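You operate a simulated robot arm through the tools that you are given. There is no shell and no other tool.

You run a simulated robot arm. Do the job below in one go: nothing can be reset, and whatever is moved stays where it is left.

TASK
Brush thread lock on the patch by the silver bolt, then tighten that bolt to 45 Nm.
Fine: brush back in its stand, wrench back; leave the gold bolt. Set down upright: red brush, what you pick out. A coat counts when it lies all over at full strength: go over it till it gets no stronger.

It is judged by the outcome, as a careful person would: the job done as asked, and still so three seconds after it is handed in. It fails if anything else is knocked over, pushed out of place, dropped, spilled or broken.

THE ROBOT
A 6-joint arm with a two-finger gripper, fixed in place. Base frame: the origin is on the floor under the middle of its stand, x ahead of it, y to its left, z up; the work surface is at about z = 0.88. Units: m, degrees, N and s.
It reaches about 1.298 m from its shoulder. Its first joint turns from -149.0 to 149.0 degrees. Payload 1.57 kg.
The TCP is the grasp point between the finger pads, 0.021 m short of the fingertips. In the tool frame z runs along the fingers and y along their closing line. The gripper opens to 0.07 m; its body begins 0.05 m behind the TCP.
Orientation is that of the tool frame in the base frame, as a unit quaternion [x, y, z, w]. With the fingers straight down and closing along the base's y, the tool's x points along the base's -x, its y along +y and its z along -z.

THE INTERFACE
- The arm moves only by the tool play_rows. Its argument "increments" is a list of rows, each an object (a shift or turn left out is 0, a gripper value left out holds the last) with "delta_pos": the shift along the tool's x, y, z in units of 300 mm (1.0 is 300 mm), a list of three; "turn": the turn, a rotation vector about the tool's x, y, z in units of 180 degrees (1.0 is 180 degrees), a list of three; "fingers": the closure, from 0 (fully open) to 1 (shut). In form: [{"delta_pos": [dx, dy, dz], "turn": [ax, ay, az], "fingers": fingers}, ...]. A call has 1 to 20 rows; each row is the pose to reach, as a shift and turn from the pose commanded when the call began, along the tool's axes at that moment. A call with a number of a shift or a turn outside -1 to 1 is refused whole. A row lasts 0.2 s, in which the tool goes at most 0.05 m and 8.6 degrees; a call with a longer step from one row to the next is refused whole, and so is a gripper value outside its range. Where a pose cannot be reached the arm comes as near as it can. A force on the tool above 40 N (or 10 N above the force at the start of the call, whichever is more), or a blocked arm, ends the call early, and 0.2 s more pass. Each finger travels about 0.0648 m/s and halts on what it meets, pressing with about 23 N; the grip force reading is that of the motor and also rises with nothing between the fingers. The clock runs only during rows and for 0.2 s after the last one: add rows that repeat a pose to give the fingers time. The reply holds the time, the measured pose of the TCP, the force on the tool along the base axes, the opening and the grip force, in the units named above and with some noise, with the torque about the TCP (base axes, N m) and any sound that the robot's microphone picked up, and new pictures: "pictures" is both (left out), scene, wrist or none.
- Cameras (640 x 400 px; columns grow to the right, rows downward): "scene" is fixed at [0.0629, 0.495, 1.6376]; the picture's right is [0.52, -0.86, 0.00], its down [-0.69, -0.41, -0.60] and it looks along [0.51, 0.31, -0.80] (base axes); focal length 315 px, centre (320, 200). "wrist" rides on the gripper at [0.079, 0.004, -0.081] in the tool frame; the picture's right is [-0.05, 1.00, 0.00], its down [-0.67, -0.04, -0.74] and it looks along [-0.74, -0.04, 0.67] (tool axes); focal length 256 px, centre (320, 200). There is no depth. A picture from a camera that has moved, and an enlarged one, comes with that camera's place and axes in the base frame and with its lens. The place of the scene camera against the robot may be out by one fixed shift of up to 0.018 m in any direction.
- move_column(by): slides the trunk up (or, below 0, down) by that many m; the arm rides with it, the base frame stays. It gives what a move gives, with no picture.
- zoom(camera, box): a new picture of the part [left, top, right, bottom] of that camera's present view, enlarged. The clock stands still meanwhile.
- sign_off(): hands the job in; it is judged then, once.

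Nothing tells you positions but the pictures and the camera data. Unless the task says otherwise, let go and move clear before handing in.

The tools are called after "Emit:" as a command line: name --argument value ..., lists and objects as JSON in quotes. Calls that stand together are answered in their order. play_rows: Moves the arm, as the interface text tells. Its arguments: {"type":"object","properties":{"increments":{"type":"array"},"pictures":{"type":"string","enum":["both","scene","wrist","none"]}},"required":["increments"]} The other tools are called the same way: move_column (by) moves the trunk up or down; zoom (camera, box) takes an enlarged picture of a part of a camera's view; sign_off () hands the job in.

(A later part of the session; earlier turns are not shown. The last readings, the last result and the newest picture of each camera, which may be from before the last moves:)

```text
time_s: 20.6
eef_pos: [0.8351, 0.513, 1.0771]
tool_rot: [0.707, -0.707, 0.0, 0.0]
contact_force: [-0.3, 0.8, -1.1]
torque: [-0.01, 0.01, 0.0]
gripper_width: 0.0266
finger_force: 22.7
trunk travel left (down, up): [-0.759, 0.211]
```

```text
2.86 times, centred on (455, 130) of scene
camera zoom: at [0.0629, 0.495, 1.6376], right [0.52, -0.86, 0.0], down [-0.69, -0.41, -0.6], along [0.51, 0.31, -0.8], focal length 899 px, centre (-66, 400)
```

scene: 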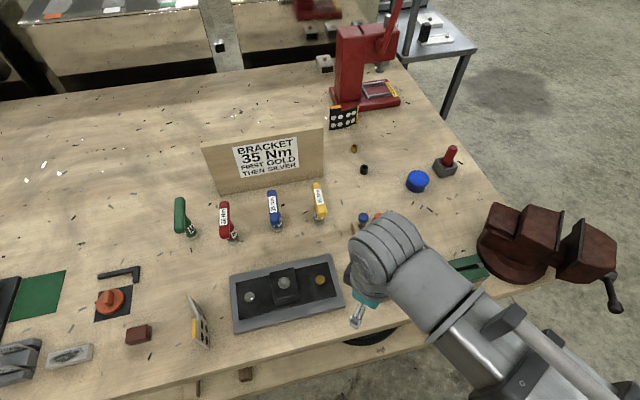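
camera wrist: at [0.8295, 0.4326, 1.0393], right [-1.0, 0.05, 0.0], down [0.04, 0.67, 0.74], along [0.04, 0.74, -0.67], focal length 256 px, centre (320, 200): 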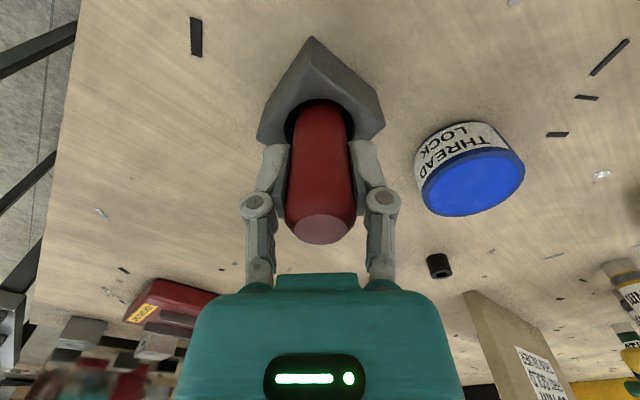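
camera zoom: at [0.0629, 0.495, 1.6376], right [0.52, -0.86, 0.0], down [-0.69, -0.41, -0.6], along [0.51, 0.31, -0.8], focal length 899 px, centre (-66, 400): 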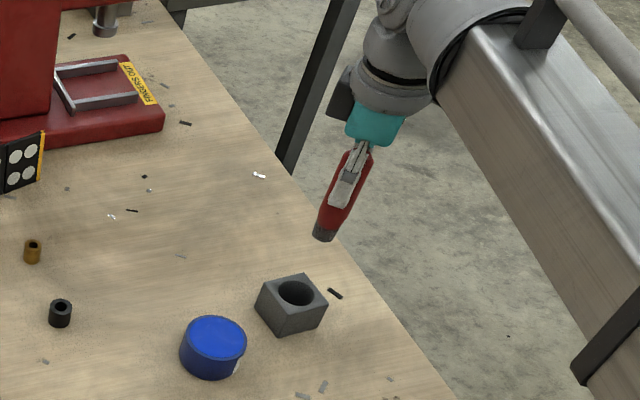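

The brush has grey bristles whose tip sits about 0.073 m below the TCP. I'll move over the thread lock pot at about (0.731, 0.560).

Emit:
play_rows --increments '[{"delta_pos": [-0.039, 0.086, 0]}, {"delta_pos": [-0.078, 0.172, 0]}, {"delta_pos": [-0.117, 0.258, 0]}, {"delta_pos": [-0.157, 0.345, 0]}, {"delta_pos": [-0.157, 0.345, 0]}]' --pictures "both"

Emit:
zoom --camera "wrist" --box '[240, 10, 400, 130]'

```text
time_s: 21.8
eef_pos: [0.7304, 0.56, 1.0776]
tool_rot: [-0.707, 0.707, 0.001, 0.0]
contact_force: [-0.4, 0.1, -0.8]
torque: [-0.01, 0.02, -0.02]
gripper_width: 0.0266
finger_force: 22.8
trunk travel left (down, up): [-0.759, 0.211]
camera wrist: at [0.7261, 0.48, 1.159], right [-1.0, 0.05, 0.0], down [0.04, 0.67, 0.74], along [0.04, 0.74, -0.67], focal length 256 px, centre (320, 200)
```

scene: 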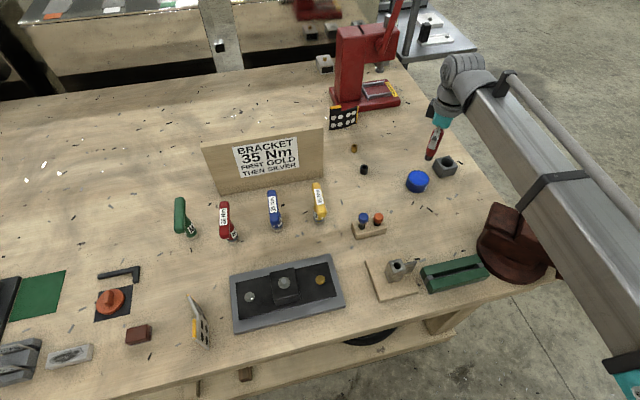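
wrist: 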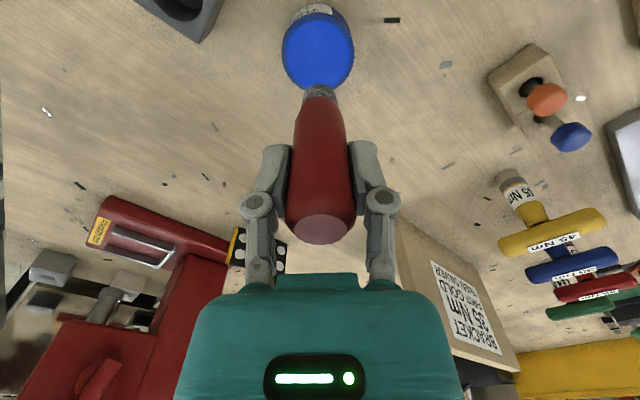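

```text
3.33 times, centred on (320, 70) of wrist
camera zoom: at [0.7261, 0.48, 1.159], right [-1.0, 0.05, 0.0], down [0.04, 0.67, 0.74], along [0.04, 0.74, -0.67], focal length 853 px, centre (320, 633)
```

zoom: 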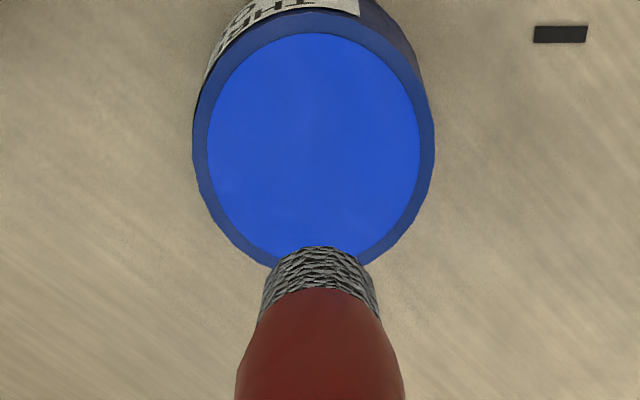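

Emit:
move_column --by -0.075

Emit:
zoom --camera "wrist" --box '[240, 10, 400, 130]'

Emit:
zoom --camera "scene" --box '[380, 120, 480, 210]'

```text
time_s: 22.9
eef_pos: [0.7304, 0.5597, 1.0019]
tool_rot: [0.707, -0.707, 0.0, 0.0]
contact_force: [0.4, -0.2, 0.1]
torque: [-0.01, 0.01, 0.05]
gripper_width: 0.0267
finger_force: 22.9
trunk travel left (down, up): [-0.684, 0.286]
```

```text
3.33 times, centred on (320, 70) of wrist
camera zoom: at [0.7261, 0.4797, 1.0841], right [-1.0, 0.05, 0.0], down [0.04, 0.67, 0.74], along [0.04, 0.74, -0.67], focal length 853 px, centre (320, 633)
```

zoom: 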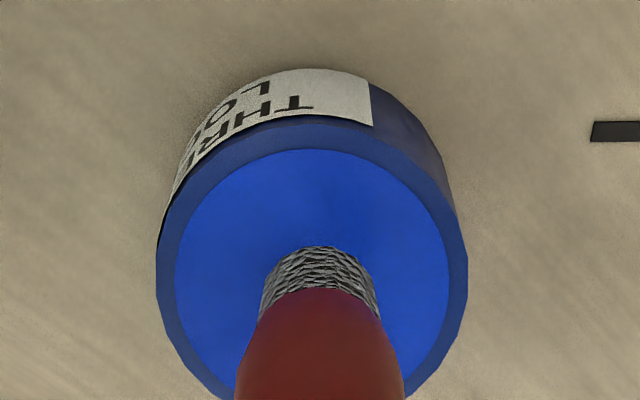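

```text
4.44 times, centred on (430, 165) of scene
camera zoom: at [0.0629, 0.495, 1.6376], right [0.52, -0.86, 0.0], down [-0.69, -0.41, -0.6], along [0.51, 0.31, -0.8], focal length 1399 px, centre (-169, 356)
```

zoom: 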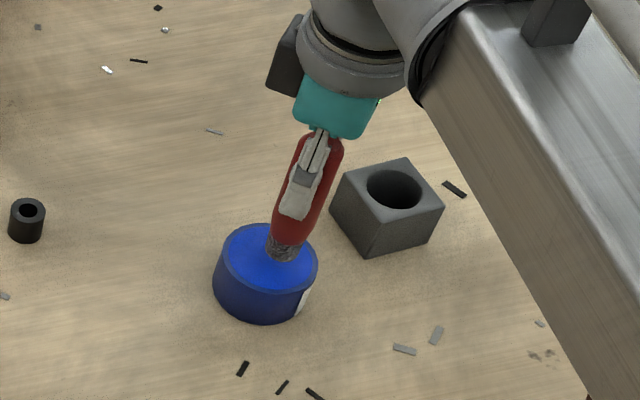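

Emit:
move_column --by -0.012

Emit:
zoom --camera "wrist" --box '[240, 10, 400, 130]'

```text
time_s: 23.5
eef_pos: [0.7303, 0.5598, 0.9906]
tool_rot: [0.707, -0.707, 0.0, 0.0]
contact_force: [0.5, -0.1, -1.0]
torque: [0.03, 0.0, -0.02]
gripper_width: 0.0266
finger_force: 23.0
trunk travel left (down, up): [-0.672, 0.298]
```

```text
3.33 times, centred on (320, 70) of wrist
camera zoom: at [0.7263, 0.4799, 1.0719], right [-1.0, 0.05, 0.0], down [0.04, 0.67, 0.74], along [0.04, 0.74, -0.67], focal length 853 px, centre (320, 633)
```

zoom: 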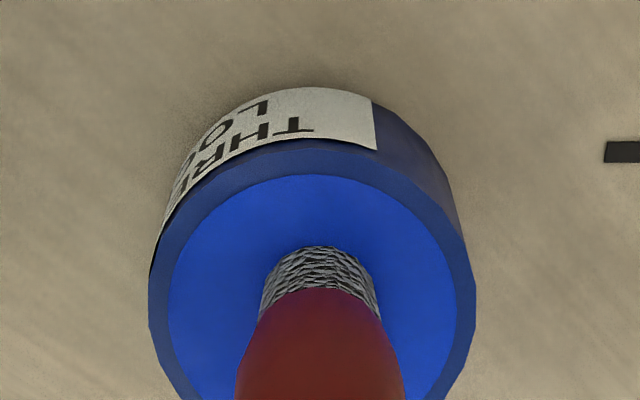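

Emit:
move_column --by -0.008

Emit:
zoom --camera "wrist" --box '[240, 10, 400, 130]'

```text
time_s: 24.1
eef_pos: [0.7307, 0.5592, 0.9834]
tool_rot: [0.707, -0.707, 0.001, 0.0]
contact_force: [0.7, -0.2, 11.8]
torque: [-0.01, 0.0, -0.04]
gripper_width: 0.0263
finger_force: 23.0
trunk travel left (down, up): [-0.664, 0.306]
```

```text
3.33 times, centred on (320, 70) of wrist
camera zoom: at [0.7253, 0.479, 1.065], right [-1.0, 0.05, 0.0], down [0.04, 0.67, 0.75], along [0.04, 0.74, -0.67], focal length 853 px, centre (320, 633)
```

zoom: 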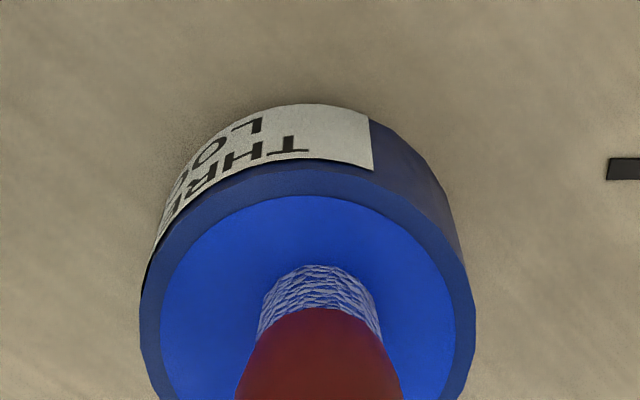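

The bristles turned bluish on contact, so they are taking up thread lock. I'll lift and check how well it is loaded and whether the brush slipped in the grip.

Emit:
move_column --by 0.02

Emit:
zoom --camera "wrist" --box '[270, 60, 370, 140]'

Emit:
zoom --camera "scene" --box '[400, 150, 470, 200]'

```text
time_s: 24.8
eef_pos: [0.7306, 0.5611, 1.0038]
tool_rot: [0.707, -0.707, 0.0, 0.0]
contact_force: [0.9, 0.0, 0.0]
torque: [-0.04, 0.02, -0.03]
gripper_width: 0.0264
finger_force: 22.5
trunk travel left (down, up): [-0.684, 0.286]
```

```text
5.00 times, centred on (320, 100) of wrist
camera zoom: at [0.7262, 0.4799, 1.084], right [-1.0, 0.05, 0.0], down [0.04, 0.67, 0.74], along [0.04, 0.74, -0.67], focal length 1280 px, centre (320, 700)
```

zoom: 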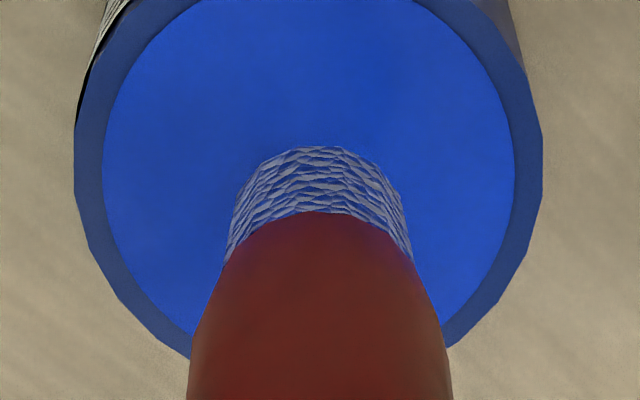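

```text
8.00 times, centred on (435, 175) of scene
camera zoom: at [0.0629, 0.495, 1.6376], right [0.52, -0.86, 0.0], down [-0.69, -0.41, -0.6], along [0.51, 0.31, -0.8], focal length 2518 px, centre (-600, 400)
```

zoom: 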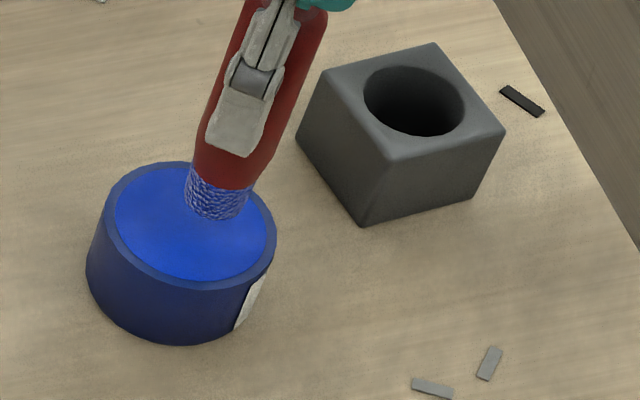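

Emit:
move_column --by -0.02

Emit:
play_rows --increments '[{"delta_pos": [0, 0, 0]}, {"delta_pos": [0, 0, 0]}, {"delta_pos": [0, 0, 0]}, {"delta_pos": [0, 0, 0]}, {"delta_pos": [0, 0, 0]}]' --pictures "none"

Emit:
zoom --camera "scene" --box '[400, 150, 470, 200]'

```text
time_s: 25.4
eef_pos: [0.7308, 0.5603, 0.9831]
tool_rot: [-0.707, 0.707, -0.001, 0.0]
contact_force: [-1.1, 0.4, 5.3]
torque: [-0.02, 0.05, 0.01]
gripper_width: 0.0269
finger_force: 23.1
trunk travel left (down, up): [-0.664, 0.306]
```

```text
time_s: 26.6
eef_pos: [0.7296, 0.5606, 0.9823]
tool_rot: [0.707, -0.707, 0.0, 0.0]
contact_force: [-1.2, -0.5, 4.9]
torque: [-0.1, 0.12, -0.02]
gripper_width: 0.0268
finger_force: 23.1
trunk travel left (down, up): [-0.664, 0.306]
```

```text
8.00 times, centred on (435, 175) of scene
camera zoom: at [0.0629, 0.495, 1.6376], right [0.52, -0.86, 0.0], down [-0.69, -0.41, -0.6], along [0.51, 0.31, -0.8], focal length 2518 px, centre (-600, 400)
```

zoom: 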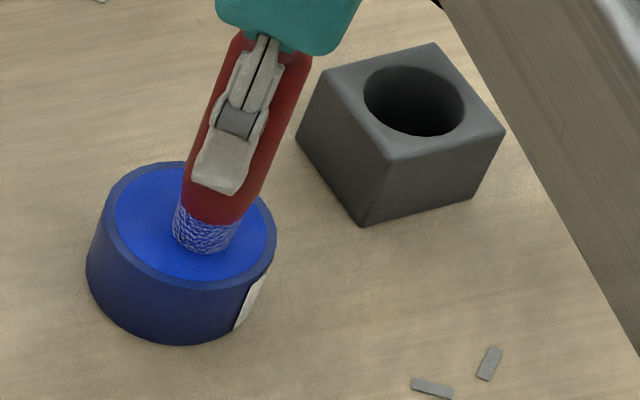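

Emit:
move_column --by 0.137

Emit:
zoom --camera "wrist" --box '[270, 60, 370, 140]'

Emit:
play_rows --increments '[{"delta_pos": [-0.011, 0.12, 0]}, {"delta_pos": [-0.022, 0.25, 0]}, {"delta_pos": [-0.033, 0.38, 0]}, {"delta_pos": [-0.044, 0.51, 0]}, {"delta_pos": [-0.055, 0.64, 0]}, {"delta_pos": [-0.066, 0.77, 0]}, {"delta_pos": [-0.08, 0.9, 0]}]' --pictures "none"

Emit:
play_rows --increments '[{"delta_pos": [-0.01, 0.11, 0]}, {"delta_pos": [-0.02, 0.22, 0]}, {"delta_pos": [-0.03, 0.33, 0]}, {"delta_pos": [-0.04, 0.44, 0]}, {"delta_pos": [-0.053, 0.533, 0]}, {"delta_pos": [-0.053, 0.533, 0]}]' --pictures "both"

```text
time_s: 28.3
eef_pos: [0.7303, 0.5601, 1.1202]
tool_rot: [0.707, -0.707, 0.0, 0.0]
contact_force: [-0.3, -1.2, -0.4]
torque: [-0.01, 0.02, 0.03]
gripper_width: 0.0266
finger_force: 23.1
trunk travel left (down, up): [-0.801, 0.169]
```

```text
5.00 times, centred on (320, 100) of wrist
camera zoom: at [0.7263, 0.4799, 1.2009], right [-1.0, 0.05, 0.0], down [0.04, 0.67, 0.74], along [0.04, 0.74, -0.67], focal length 1280 px, centre (320, 700)
```

zoom: 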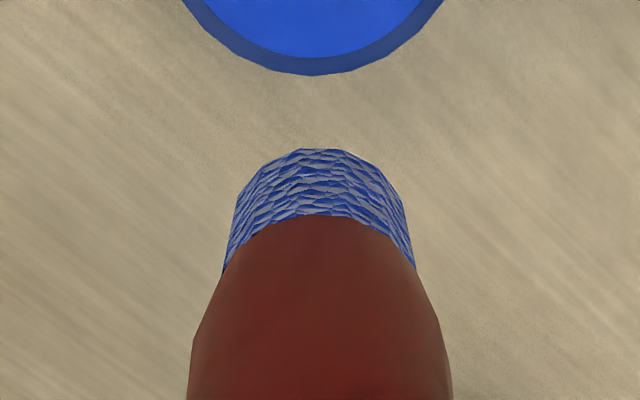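

```text
time_s: 29.9
eef_pos: [0.461, 0.584, 1.12]
tool_rot: [-0.707, 0.707, 0.0, -0.001]
contact_force: [-0.6, 0.2, 0.7]
torque: [-0.03, -0.02, -0.04]
gripper_width: 0.0267
finger_force: 22.6
out of reach, approached as far as the arm can: row 2
trunk travel left (down, up): [-0.801, 0.169]
```

```text
time_s: 31.3
eef_pos: [0.301, 0.6012, 1.1193]
tool_rot: [-0.707, 0.707, 0.0, 0.0]
contact_force: [0.0, -0.1, -0.3]
torque: [-0.01, 0.0, 0.01]
gripper_width: 0.027
finger_force: 23.1
trunk travel left (down, up): [-0.801, 0.169]
camera wrist: at [0.296, 0.5204, 1.2011], right [-1.0, 0.05, 0.0], down [0.04, 0.67, 0.74], along [0.04, 0.74, -0.67], focal length 256 px, centre (320, 200)
```

scene: 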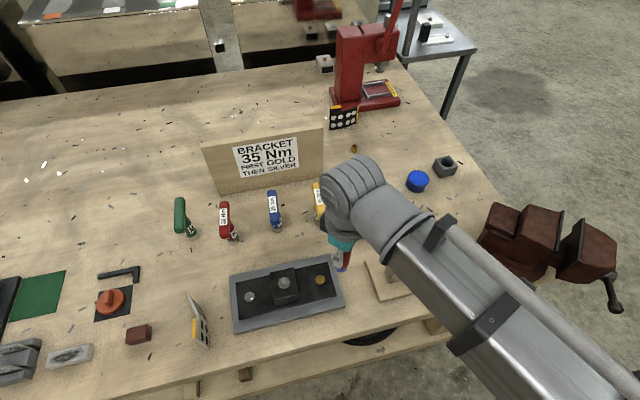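
wrist: 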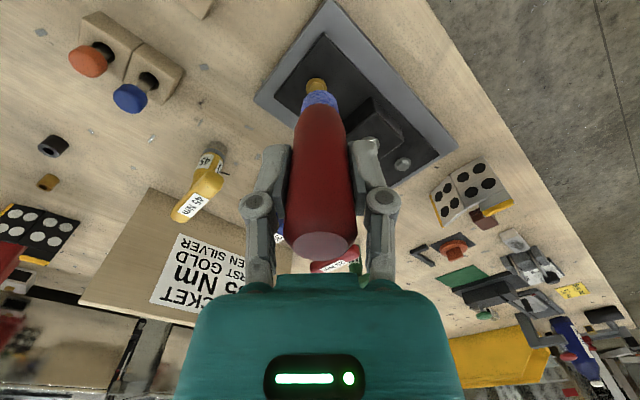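

Emit:
zoom --camera "wrist" --box '[240, 0, 480, 200]'

Emit:
zoom --camera "wrist" --box '[360, 100, 460, 180]'

```text
2.00 times, centred on (360, 100) of wrist
camera zoom: at [0.296, 0.5204, 1.2011], right [-1.0, 0.05, 0.0], down [0.04, 0.67, 0.74], along [0.04, 0.74, -0.67], focal length 512 px, centre (240, 400)
```

zoom: 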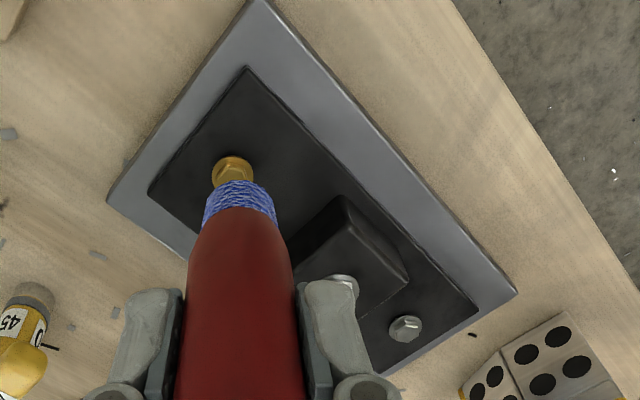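

```text
5.00 times, centred on (410, 140) of wrist
camera zoom: at [0.296, 0.5204, 1.2011], right [-1.0, 0.05, 0.0], down [0.04, 0.67, 0.74], along [0.04, 0.74, -0.67], focal length 1280 px, centre (-130, 500)
```

zoom: 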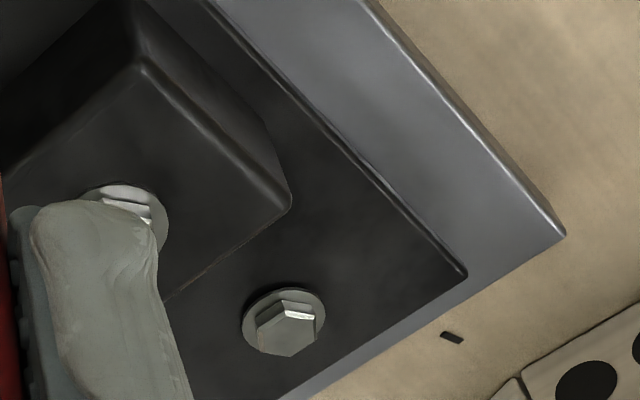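

The brush is well loaded and bluer after the second dip. I put the silver bolt at about (0.188, 0.768), its head top at about 0.915, and the block with its stud at about (0.247, 0.703). I'll move above the area between the bolt and the block.

Emit:
play_rows --increments '[{"delta_pos": [-0.097, 0.061, 0]}, {"delta_pos": [-0.194, 0.122, 0]}, {"delta_pos": [-0.291, 0.183, 0]}, {"delta_pos": [-0.388, 0.244, 0]}, {"delta_pos": [-0.484, 0.307, 0]}, {"delta_pos": [-0.484, 0.307, 0]}]' --pictures "both"

Emit:
zoom --camera "wrist" --box '[240, 0, 400, 120]'

Emit:
zoom --camera "scene" --box '[220, 220, 340, 330]'

```text
time_s: 32.7
eef_pos: [0.2092, 0.7454, 1.1194]
tool_rot: [0.707, -0.707, 0.0, 0.0]
contact_force: [-0.7, -0.8, 0.2]
torque: [-0.01, 0.01, -0.02]
gripper_width: 0.0268
finger_force: 23.2
trunk travel left (down, up): [-0.801, 0.169]
camera wrist: at [0.2041, 0.6644, 1.2011], right [-1.0, 0.05, 0.0], down [0.04, 0.67, 0.74], along [0.04, 0.74, -0.67], focal length 256 px, centre (320, 200)
```

scene: 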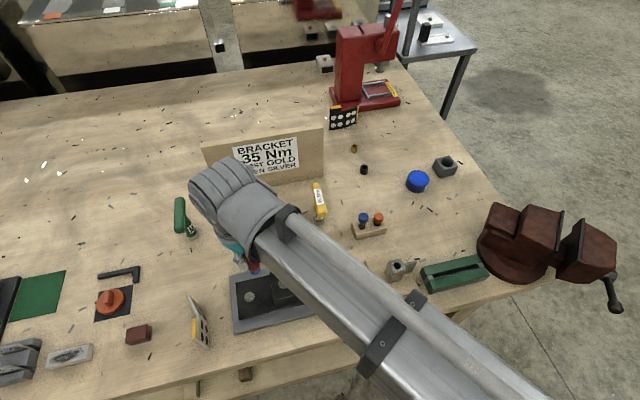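
wrist: 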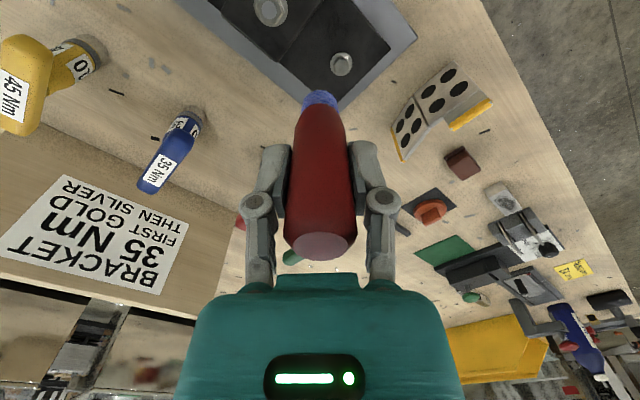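

```text
3.33 times, centred on (320, 60) of wrist
camera zoom: at [0.2041, 0.6644, 1.2011], right [-1.0, 0.05, 0.0], down [0.04, 0.67, 0.74], along [0.04, 0.74, -0.67], focal length 853 px, centre (320, 667)
```

zoom: 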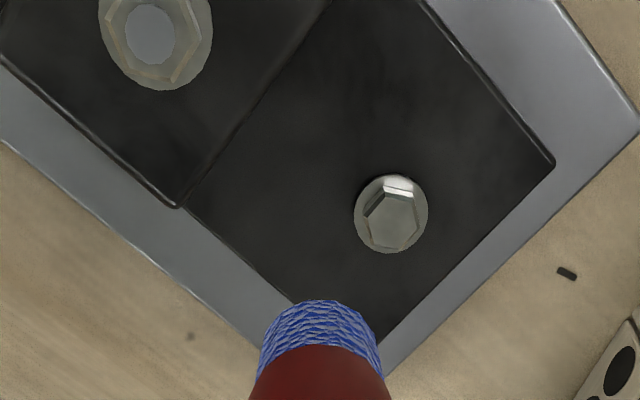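

```text
3.64 times, centred on (280, 275) of scene
camera zoom: at [0.0629, 0.495, 1.6376], right [0.52, -0.86, 0.0], down [-0.69, -0.41, -0.6], along [0.51, 0.31, -0.8], focal length 1144 px, centre (466, -73)
```

zoom: 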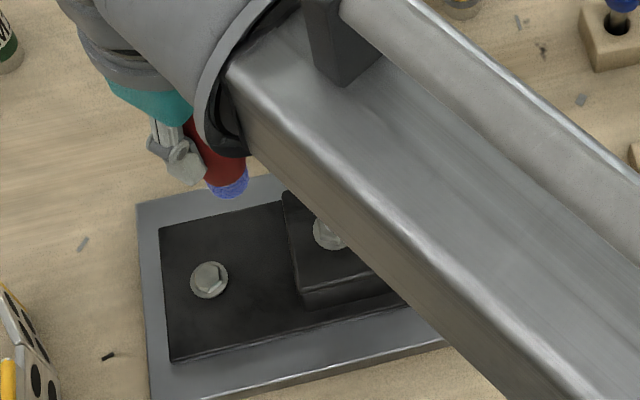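

Emit:
zoom --camera "wrist" --box '[310, 0, 380, 50]'

Emit:
zoom --camera "wrist" --box '[275, 20, 345, 70]'

Emit:
zoom --camera "scene" --box '[235, 275, 290, 320]'

```text
8.00 times, centred on (345, 25) of wrist
camera zoom: at [0.2041, 0.6644, 1.2011], right [-1.0, 0.05, 0.0], down [0.04, 0.67, 0.74], along [0.04, 0.74, -0.67], focal length 2048 px, centre (120, 1600)
```

zoom: 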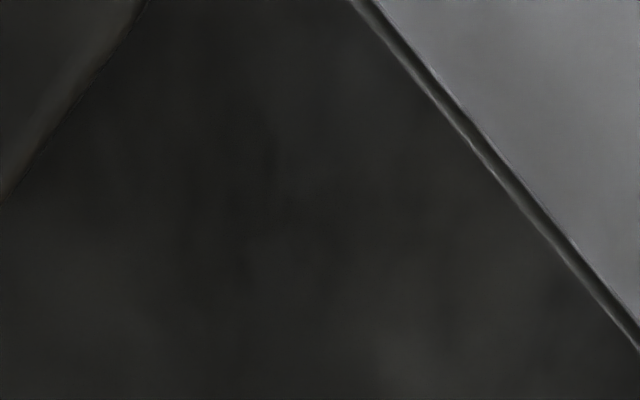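

```text
8.00 times, centred on (310, 45) of wrist
camera zoom: at [0.2041, 0.6644, 1.2011], right [-1.0, 0.05, 0.0], down [0.04, 0.67, 0.74], along [0.04, 0.74, -0.67], focal length 2048 px, centre (400, 1440)
```

zoom: 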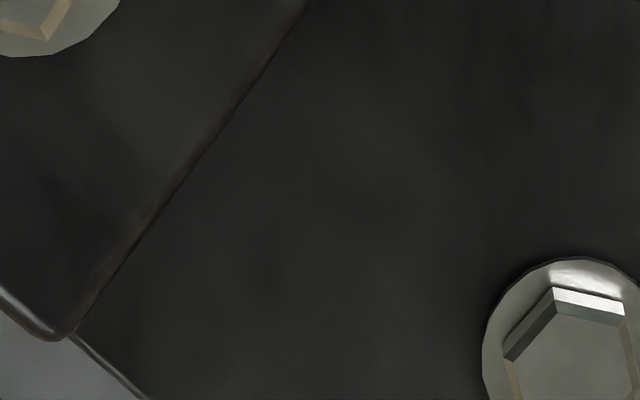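

```text
8.89 times, centred on (262, 298) of scene
camera zoom: at [0.0629, 0.495, 1.6376], right [0.52, -0.86, 0.0], down [-0.69, -0.41, -0.6], along [0.51, 0.31, -0.8], focal length 2797 px, centre (831, -667)
```

zoom: 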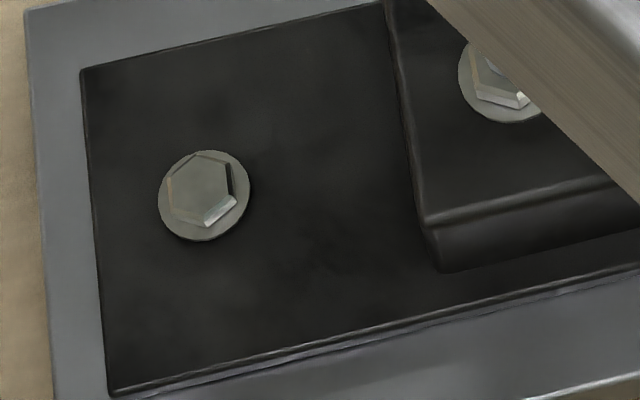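

I can't see the patch with the naked eye, so I'll lower the brush beside the bolt and watch where the coat appears.

Emit:
move_column --by -0.125

Emit:
zoom --camera "wrist" --box '[240, 0, 400, 120]'

Emit:
zoom --camera "scene" --box '[235, 260, 305, 320]'

```text
time_s: 34.2
eef_pos: [0.2092, 0.7442, 0.9947]
tool_rot: [-0.707, 0.707, 0.0, 0.0]
contact_force: [-0.2, -0.6, 0.6]
torque: [0.0, -0.01, 0.05]
gripper_width: 0.0265
finger_force: 23.1
trunk travel left (down, up): [-0.676, 0.294]
```

```text
3.33 times, centred on (320, 60) of wrist
camera zoom: at [0.2044, 0.6642, 1.0762], right [-1.0, 0.05, 0.0], down [0.04, 0.67, 0.74], along [0.04, 0.74, -0.67], focal length 853 px, centre (320, 667)
```

zoom: 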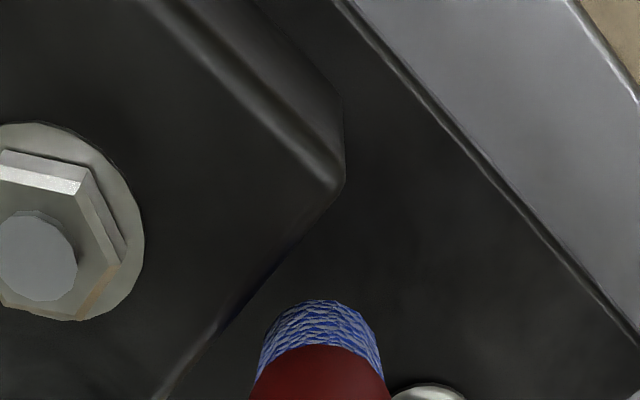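

```text
6.67 times, centred on (270, 290) of scene
camera zoom: at [0.0629, 0.495, 1.6376], right [0.52, -0.86, 0.0], down [-0.69, -0.41, -0.6], along [0.51, 0.31, -0.8], focal length 2098 px, centre (653, -400)
```

zoom: 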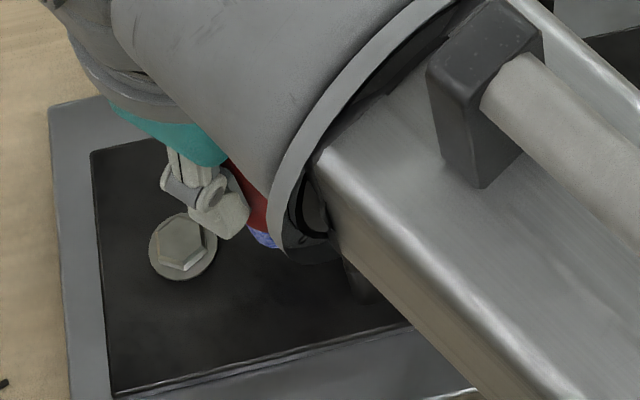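

Emit:
move_column --by -0.014

Emit:
move_column --by -0.005

Emit:
zoom --camera "wrist" --box '[240, 0, 400, 120]'

```text
time_s: 34.8
eef_pos: [0.2098, 0.7445, 0.9803]
tool_rot: [-0.707, 0.707, 0.0, 0.0]
contact_force: [1.1, 0.3, 0.1]
torque: [0.01, -0.02, 0.01]
gripper_width: 0.0264
finger_force: 23.0
trunk travel left (down, up): [-0.662, 0.308]
```

```text
time_s: 35.4
eef_pos: [0.2089, 0.7447, 0.975]
tool_rot: [-0.707, 0.707, -0.001, 0.0]
contact_force: [0.1, 0.0, 0.9]
torque: [-0.03, 0.03, 0.0]
gripper_width: 0.0265
finger_force: 23.1
trunk travel left (down, up): [-0.657, 0.313]
```

```text
3.33 times, centred on (320, 60) of wrist
camera zoom: at [0.2044, 0.6642, 1.0571], right [-1.0, 0.05, 0.0], down [0.04, 0.67, 0.74], along [0.04, 0.74, -0.67], focal length 853 px, centre (320, 667)
```

zoom: 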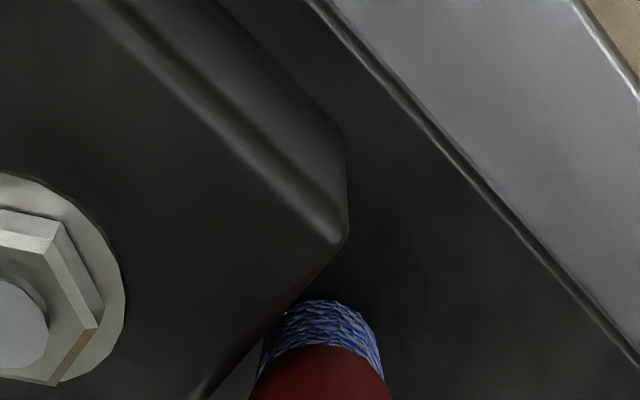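

Emit:
move_column --by -0.004

Emit:
move_column --by -0.003

Emit:
zoom --camera "wrist" --box '[270, 60, 370, 140]'

```text
time_s: 35.9
eef_pos: [0.2088, 0.7447, 0.9734]
tool_rot: [0.707, -0.707, -0.001, -0.001]
contact_force: [1.1, 5.0, 18.0]
torque: [0.31, -0.04, 0.0]
gripper_width: 0.0268
finger_force: 23.5
trunk travel left (down, up): [-0.653, 0.317]
```

```text
time_s: 36.4
eef_pos: [0.2079, 0.7429, 0.9693]
tool_rot: [0.707, -0.707, 0.0, 0.0]
contact_force: [0.8, 1.4, 15.4]
torque: [-0.02, 0.0, 0.04]
gripper_width: 0.0268
finger_force: 23.2
trunk travel left (down, up): [-0.65, 0.32]
```

```text
5.00 times, centred on (320, 100) of wrist
camera zoom: at [0.2042, 0.6631, 1.0509], right [-1.0, 0.05, 0.0], down [0.04, 0.67, 0.75], along [0.04, 0.74, -0.67], focal length 1280 px, centre (320, 700)
```

zoom: 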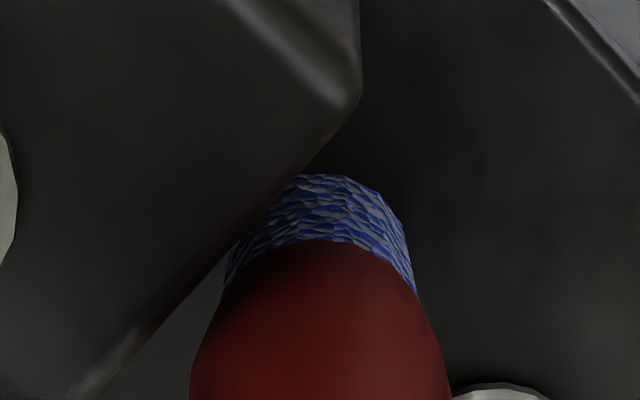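

Emit:
move_column --by 0.002

```text
time_s: 37.0
eef_pos: [0.2091, 0.745, 0.9706]
tool_rot: [0.707, -0.707, 0.0, 0.0]
contact_force: [-0.3, 0.3, -0.6]
torque: [0.0, 0.0, 0.01]
gripper_width: 0.0264
finger_force: 23.2
trunk travel left (down, up): [-0.652, 0.318]
```

Emit:
move_column --by 0.08

Emit:
zoom --camera "wrist" --box '[270, 0, 390, 100]'

Emit:
zoom --camera "scene" --box '[235, 260, 305, 320]'

```text
time_s: 38.1
eef_pos: [0.2092, 0.7451, 1.0502]
tool_rot: [-0.707, 0.707, 0.001, 0.0]
contact_force: [-0.8, 0.4, -0.9]
torque: [0.0, -0.02, -0.03]
gripper_width: 0.0268
finger_force: 23.4
trunk travel left (down, up): [-0.732, 0.238]
```

```text
4.00 times, centred on (330, 50) of wrist
camera zoom: at [0.2044, 0.6644, 1.132], right [-1.0, 0.05, 0.0], down [0.04, 0.67, 0.74], along [0.04, 0.74, -0.67], focal length 1024 px, centre (280, 800)
```

zoom: 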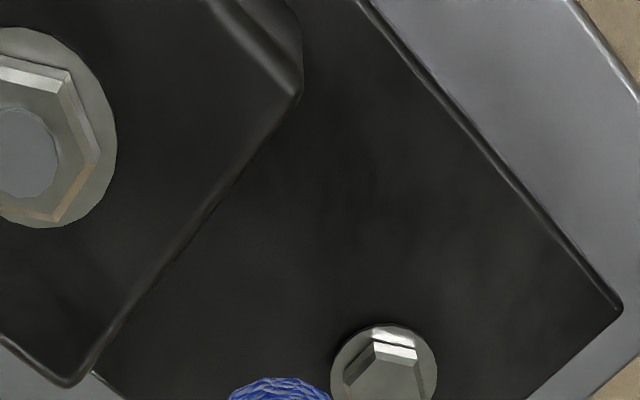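

```text
6.67 times, centred on (270, 290) of scene
camera zoom: at [0.0629, 0.495, 1.6376], right [0.52, -0.86, 0.0], down [-0.69, -0.41, -0.6], along [0.51, 0.31, -0.8], focal length 2098 px, centre (653, -400)
```

zoom: 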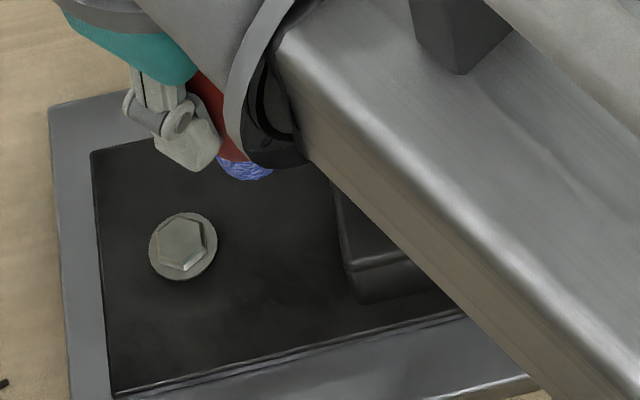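

Emit:
zoom --camera "wrist" --box '[300, 40, 360, 80]'

Emit:
zoom --camera "scene" --box '[250, 285, 290, 310]'

Emit:
zoom --camera "wrist" --box '[270, 60, 370, 140]'

```text
10.00 times, centred on (330, 60) of wrist
camera zoom: at [0.2044, 0.6644, 1.132], right [-1.0, 0.05, 0.0], down [0.04, 0.67, 0.74], along [0.04, 0.74, -0.67], focal length 2560 px, centre (220, 1600)
```

zoom: 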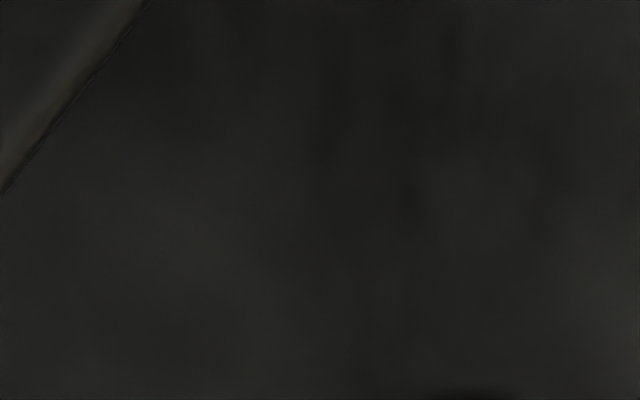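

```text
16.00 times, centred on (270, 298) of scene
camera zoom: at [0.0629, 0.495, 1.6376], right [0.52, -0.86, 0.0], down [-0.69, -0.41, -0.6], along [0.51, 0.31, -0.8], focal length 5035 px, centre (1120, -1360)
```

zoom: 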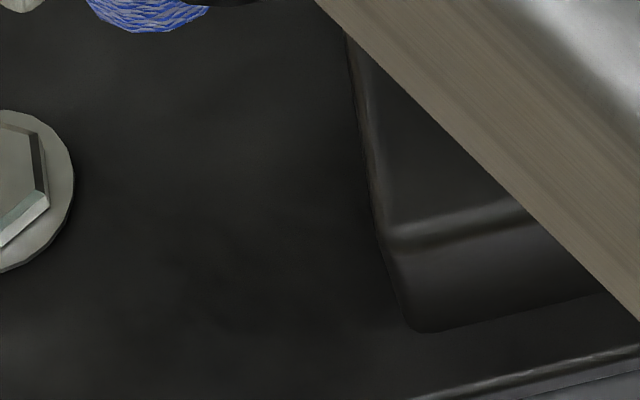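

```text
5.00 times, centred on (320, 100) of wrist
camera zoom: at [0.2044, 0.6644, 1.132], right [-1.0, 0.05, 0.0], down [0.04, 0.67, 0.74], along [0.04, 0.74, -0.67], focal length 1280 px, centre (320, 700)
```

zoom: 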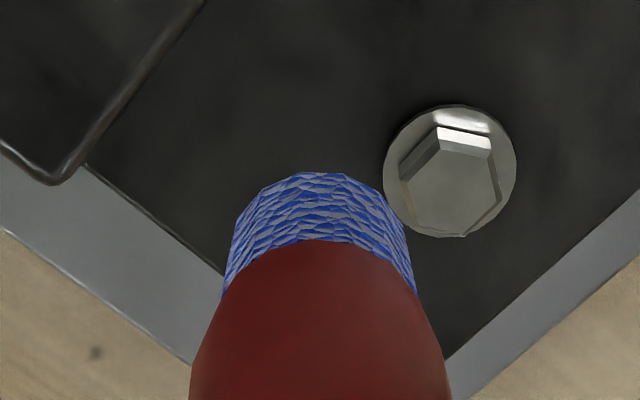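

I can't see any coat at the first touch point, and the fingers come close to the block in this orientation. I'll turn the tool so the fingers lie across the plate, which lines the tool axes up with the plate.

Emit:
play_rows --increments '[{"turn": [0, 0, -0.041]}, {"turn": [0, 0, -0.082]}, {"turn": [0, 0, -0.123]}, {"turn": [0, 0, -0.164]}, {"turn": [0, 0, -0.206]}, {"turn": [0, 0, -0.247]}, {"turn": [0, 0, -0.247]}]' --pictures "both"

Emit:
zoom --camera "wrist" --box '[240, 0, 400, 120]'

```text
time_s: 39.7
eef_pos: [0.2087, 0.7456, 1.0505]
tool_rot: [0.923, -0.386, 0.001, 0.0]
contact_force: [0.4, -1.4, -0.6]
torque: [-0.01, -0.01, 0.04]
gripper_width: 0.0269
finger_force: 23.3
trunk travel left (down, up): [-0.732, 0.238]
camera wrist: at [0.2611, 0.6846, 1.1321], right [-0.75, -0.66, 0.0], down [-0.44, 0.5, 0.74], along [-0.49, 0.56, -0.67], focal length 256 px, centre (320, 200)
```

scene: 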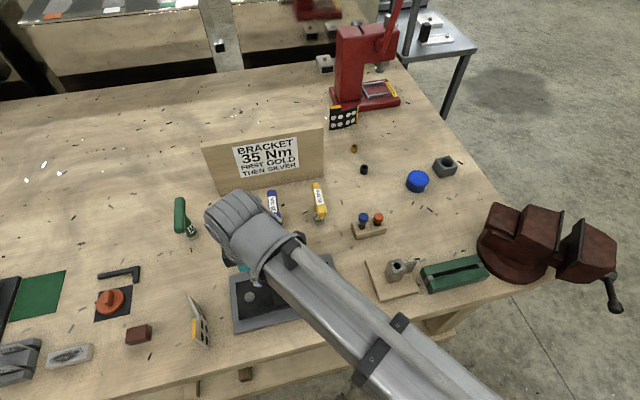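
wrist: 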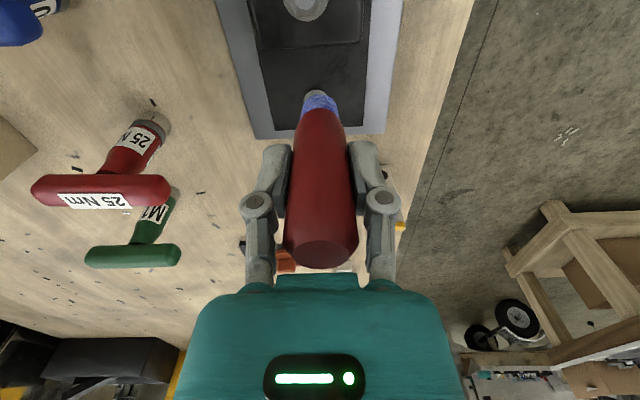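

```text
3.33 times, centred on (320, 60) of wrist
camera zoom: at [0.2611, 0.6846, 1.1321], right [-0.75, -0.66, 0.0], down [-0.44, 0.5, 0.74], along [-0.49, 0.56, -0.67], focal length 853 px, centre (320, 667)
```

zoom: 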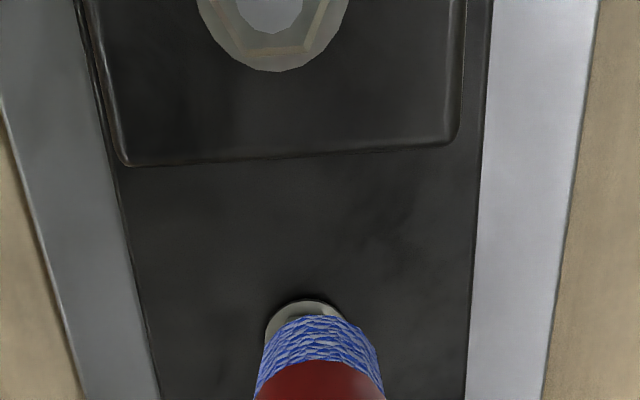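

Emit:
move_column --by -0.079

Emit:
move_column --by -0.0015

Emit:
move_column --by -0.001

```text
time_s: 40.9
eef_pos: [0.209, 0.7448, 0.9722]
tool_rot: [0.922, -0.387, 0.0, 0.0]
contact_force: [-1.4, 0.0, 0.0]
torque: [0.02, 0.03, 0.03]
gripper_width: 0.0268
finger_force: 22.7
trunk travel left (down, up): [-0.653, 0.317]
```

```text
time_s: 41.4
eef_pos: [0.2088, 0.7439, 0.9702]
tool_rot: [0.922, -0.387, -0.001, 0.0]
contact_force: [-0.1, -0.7, -0.7]
torque: [-0.01, -0.01, 0.01]
gripper_width: 0.0266
finger_force: 22.9
trunk travel left (down, up): [-0.652, 0.318]
```

```text
time_s: 41.9
eef_pos: [0.2088, 0.7445, 0.9695]
tool_rot: [0.922, -0.387, -0.001, 0.0]
contact_force: [0.2, 2.3, 7.2]
torque: [0.11, -0.06, 0.0]
gripper_width: 0.0266
finger_force: 23.4
trunk travel left (down, up): [-0.651, 0.319]
```

Emit:
play_rows --increments '[{"delta_pos": [0, -0.022, 0]}, {"delta_pos": [0, -0.044, 0]}, {"delta_pos": [0, -0.066, 0]}, {"delta_pos": [0, -0.088, 0]}, {"delta_pos": [0, -0.066, 0]}, {"delta_pos": [0, -0.044, 0]}, {"delta_pos": [0, -0.022, 0]}, {"delta_pos": [0, 0, 0]}, {"delta_pos": [0, 0.022, 0]}, {"delta_pos": [0, 0.044, 0]}, {"delta_pos": [0, 0.066, 0]}, {"delta_pos": [0, 0.088, 0]}, {"delta_pos": [0, 0.066, 0]}, {"delta_pos": [0, 0.044, 0]}, {"delta_pos": [0, 0.022, 0]}, {"delta_pos": [0, 0, 0]}]' --pictures "wrist"

Emit:
zoom --camera "wrist" --box '[240, 0, 400, 120]'

```text
time_s: 45.3
eef_pos: [0.2096, 0.7449, 0.9701]
tool_rot: [0.922, -0.387, 0.0, 0.0]
contact_force: [-1.8, -1.6, 4.4]
torque: [-0.04, 0.01, 0.0]
gripper_width: 0.0266
finger_force: 22.9
trunk travel left (down, up): [-0.651, 0.319]
camera wrist: at [0.2609, 0.6844, 1.0509], right [-0.75, -0.66, 0.0], down [-0.44, 0.5, 0.74], along [-0.49, 0.56, -0.67], focal length 256 px, centre (320, 200)
```

wrist: 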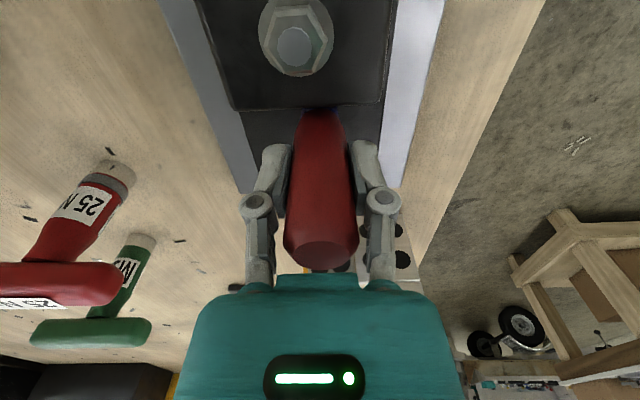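

```text
3.33 times, centred on (320, 60) of wrist
camera zoom: at [0.2609, 0.6844, 1.0509], right [-0.75, -0.66, 0.0], down [-0.44, 0.5, 0.74], along [-0.49, 0.56, -0.67], focal length 853 px, centre (320, 667)
```

zoom: 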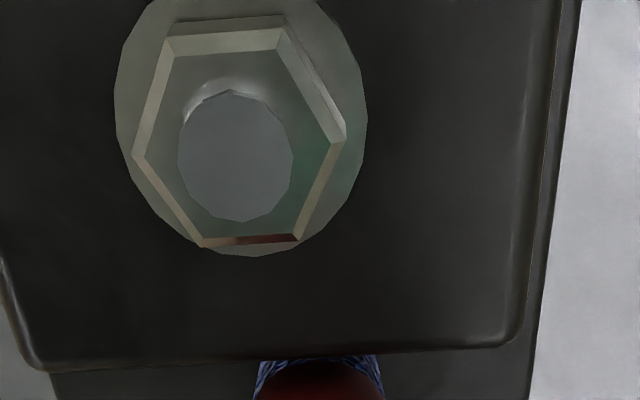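

Emit:
move_column --by 0.09

Emit:
zoom --camera "wrist" --box '[240, 0, 400, 120]'

Emit:
zoom --camera "scene" --box '[230, 255, 310, 325]'

```text
time_s: 46.5
eef_pos: [0.2081, 0.7443, 1.0598]
tool_rot: [0.922, -0.387, 0.0, 0.0]
contact_force: [-0.7, 0.0, 0.7]
torque: [0.0, -0.02, 0.04]
gripper_width: 0.0265
finger_force: 22.8
trunk travel left (down, up): [-0.741, 0.229]
```

```text
3.33 times, centred on (320, 60) of wrist
camera zoom: at [0.2611, 0.6847, 1.1405], right [-0.75, -0.66, 0.0], down [-0.44, 0.5, 0.74], along [-0.49, 0.56, -0.67], focal length 853 px, centre (320, 667)
```

zoom: 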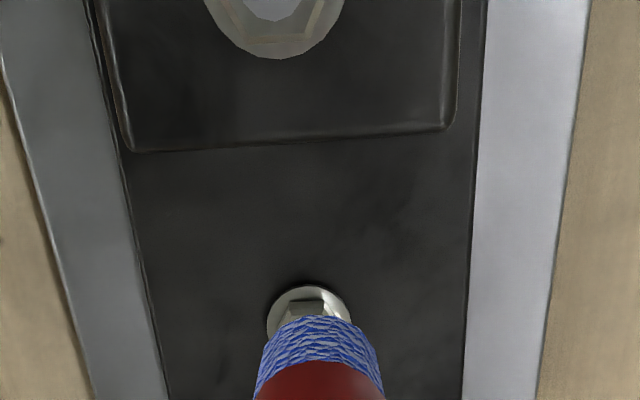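

```text
5.71 times, centred on (270, 290) of scene
camera zoom: at [0.0629, 0.495, 1.6376], right [0.52, -0.86, 0.0], down [-0.69, -0.41, -0.6], along [0.51, 0.31, -0.8], focal length 1798 px, centre (606, -314)
```

zoom: 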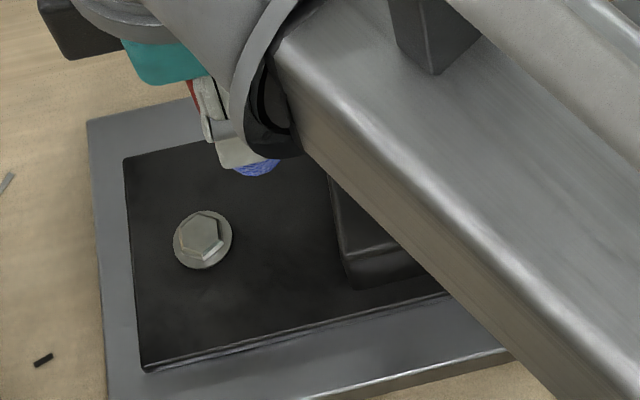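

The plate between the bolt and the block stays uncoated, so the patch isn't there. I'll brush gently along the +v side of the bolt and check again.

Emit:
move_column --by -0.0895

Emit:
move_column --by -0.001

```text
time_s: 47.8
eef_pos: [0.2093, 0.7448, 0.9705]
tool_rot: [0.922, -0.387, 0.0, -0.001]
contact_force: [-0.6, -0.2, -0.4]
torque: [-0.01, -0.02, 0.04]
gripper_width: 0.0265
finger_force: 23.2
trunk travel left (down, up): [-0.651, 0.319]
```

```text
time_s: 48.3
eef_pos: [0.2082, 0.7453, 0.9692]
tool_rot: [0.922, -0.387, -0.001, 0.0]
contact_force: [0.9, 1.9, 9.5]
torque: [0.1, -0.07, 0.02]
gripper_width: 0.0262
finger_force: 23.1
trunk travel left (down, up): [-0.65, 0.32]
```

Emit:
play_rows --increments '[{"delta_pos": [0, -0.0233, 0]}, {"delta_pos": [0, -0.0467, 0]}, {"delta_pos": [0, -0.07, 0]}, {"delta_pos": [0, -0.0933, 0]}, {"delta_pos": [-0.0267, -0.0933, 0]}, {"delta_pos": [-0.0533, -0.0933, 0]}, {"delta_pos": [-0.08, -0.0933, 0]}, {"delta_pos": [-0.1067, -0.0933, 0]}, {"delta_pos": [-0.1333, -0.0933, 0]}, {"delta_pos": [-0.16, -0.0933, 0]}, {"delta_pos": [-0.1333, -0.0933, 0]}, {"delta_pos": [-0.1067, -0.0933, 0]}, {"delta_pos": [-0.08, -0.0933, 0]}, {"delta_pos": [-0.0533, -0.0933, 0]}, {"delta_pos": [-0.0267, -0.0933, 0]}, {"delta_pos": [0, -0.0933, 0]}]' --pictures "none"

Emit:
move_column --by 0.09

Emit:
zoom --camera "wrist" --box '[240, 0, 400, 120]'

Emit:
zoom --camera "scene" --box '[230, 255, 310, 325]'

```text
time_s: 51.7
eef_pos: [0.2284, 0.7634, 0.9696]
tool_rot: [0.922, -0.387, 0.001, 0.0]
contact_force: [-1.4, 1.5, 6.8]
torque: [0.05, 0.0, -0.03]
gripper_width: 0.0266
finger_force: 22.9
trunk travel left (down, up): [-0.65, 0.32]
```

```text
time_s: 53.0
eef_pos: [0.2291, 0.7658, 1.0586]
tool_rot: [0.922, -0.387, 0.0, 0.0]
contact_force: [0.3, -0.9, -0.6]
torque: [0.03, 0.0, 0.02]
gripper_width: 0.0268
finger_force: 23.1
trunk travel left (down, up): [-0.74, 0.23]
```

```text
3.33 times, centred on (320, 60) of wrist
camera zoom: at [0.2812, 0.7045, 1.14], right [-0.75, -0.66, 0.0], down [-0.44, 0.5, 0.74], along [-0.49, 0.56, -0.67], focal length 853 px, centre (320, 667)
```

zoom: 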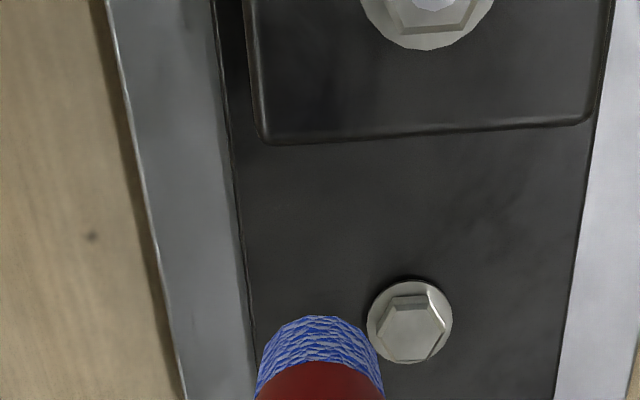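

```text
5.71 times, centred on (270, 290) of scene
camera zoom: at [0.0629, 0.495, 1.6376], right [0.52, -0.86, 0.0], down [-0.69, -0.41, -0.6], along [0.51, 0.31, -0.8], focal length 1798 px, centre (606, -314)
```

zoom: 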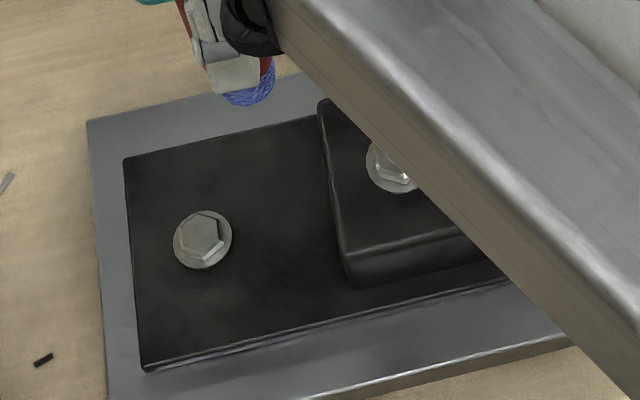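

Emit:
play_rows --increments '[{"delta_pos": [0, 0.06, 0]}, {"delta_pos": [0, 0.12, 0]}, {"delta_pos": [0, 0.18, 0]}, {"delta_pos": [0, 0.18, 0]}]' --pictures "none"

Emit:
zoom --camera "wrist" --box '[240, 0, 400, 120]'

Emit:
zoom --camera "scene" --box '[230, 255, 310, 325]'

```text
time_s: 54.0
eef_pos: [0.1898, 0.7287, 1.0586]
tool_rot: [0.922, -0.387, -0.001, 0.0]
contact_force: [-0.5, -0.4, -1.2]
torque: [0.0, -0.02, -0.01]
gripper_width: 0.0268
finger_force: 22.9
trunk travel left (down, up): [-0.74, 0.23]
```

```text
3.33 times, centred on (320, 60) of wrist
camera zoom: at [0.2427, 0.6669, 1.1401], right [-0.75, -0.66, 0.0], down [-0.44, 0.5, 0.74], along [-0.49, 0.56, -0.67], focal length 853 px, centre (320, 667)
```

zoom: 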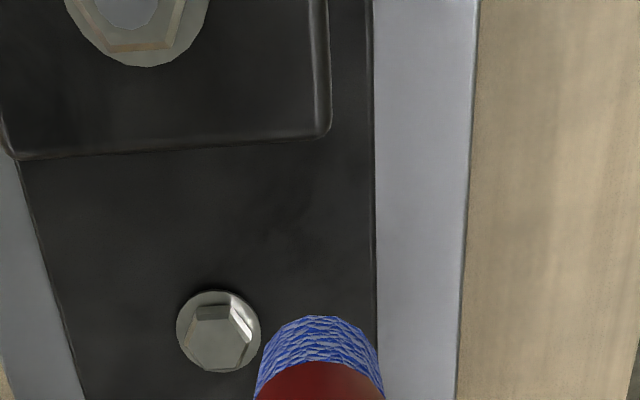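

```text
5.71 times, centred on (270, 290) of scene
camera zoom: at [0.0629, 0.495, 1.6376], right [0.52, -0.86, 0.0], down [-0.69, -0.41, -0.6], along [0.51, 0.31, -0.8], focal length 1798 px, centre (606, -314)
```

zoom: 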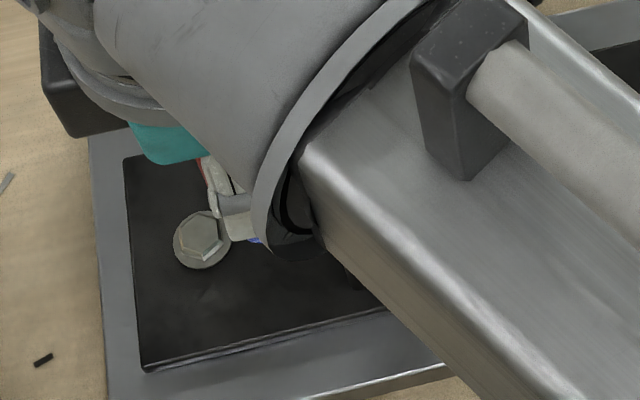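

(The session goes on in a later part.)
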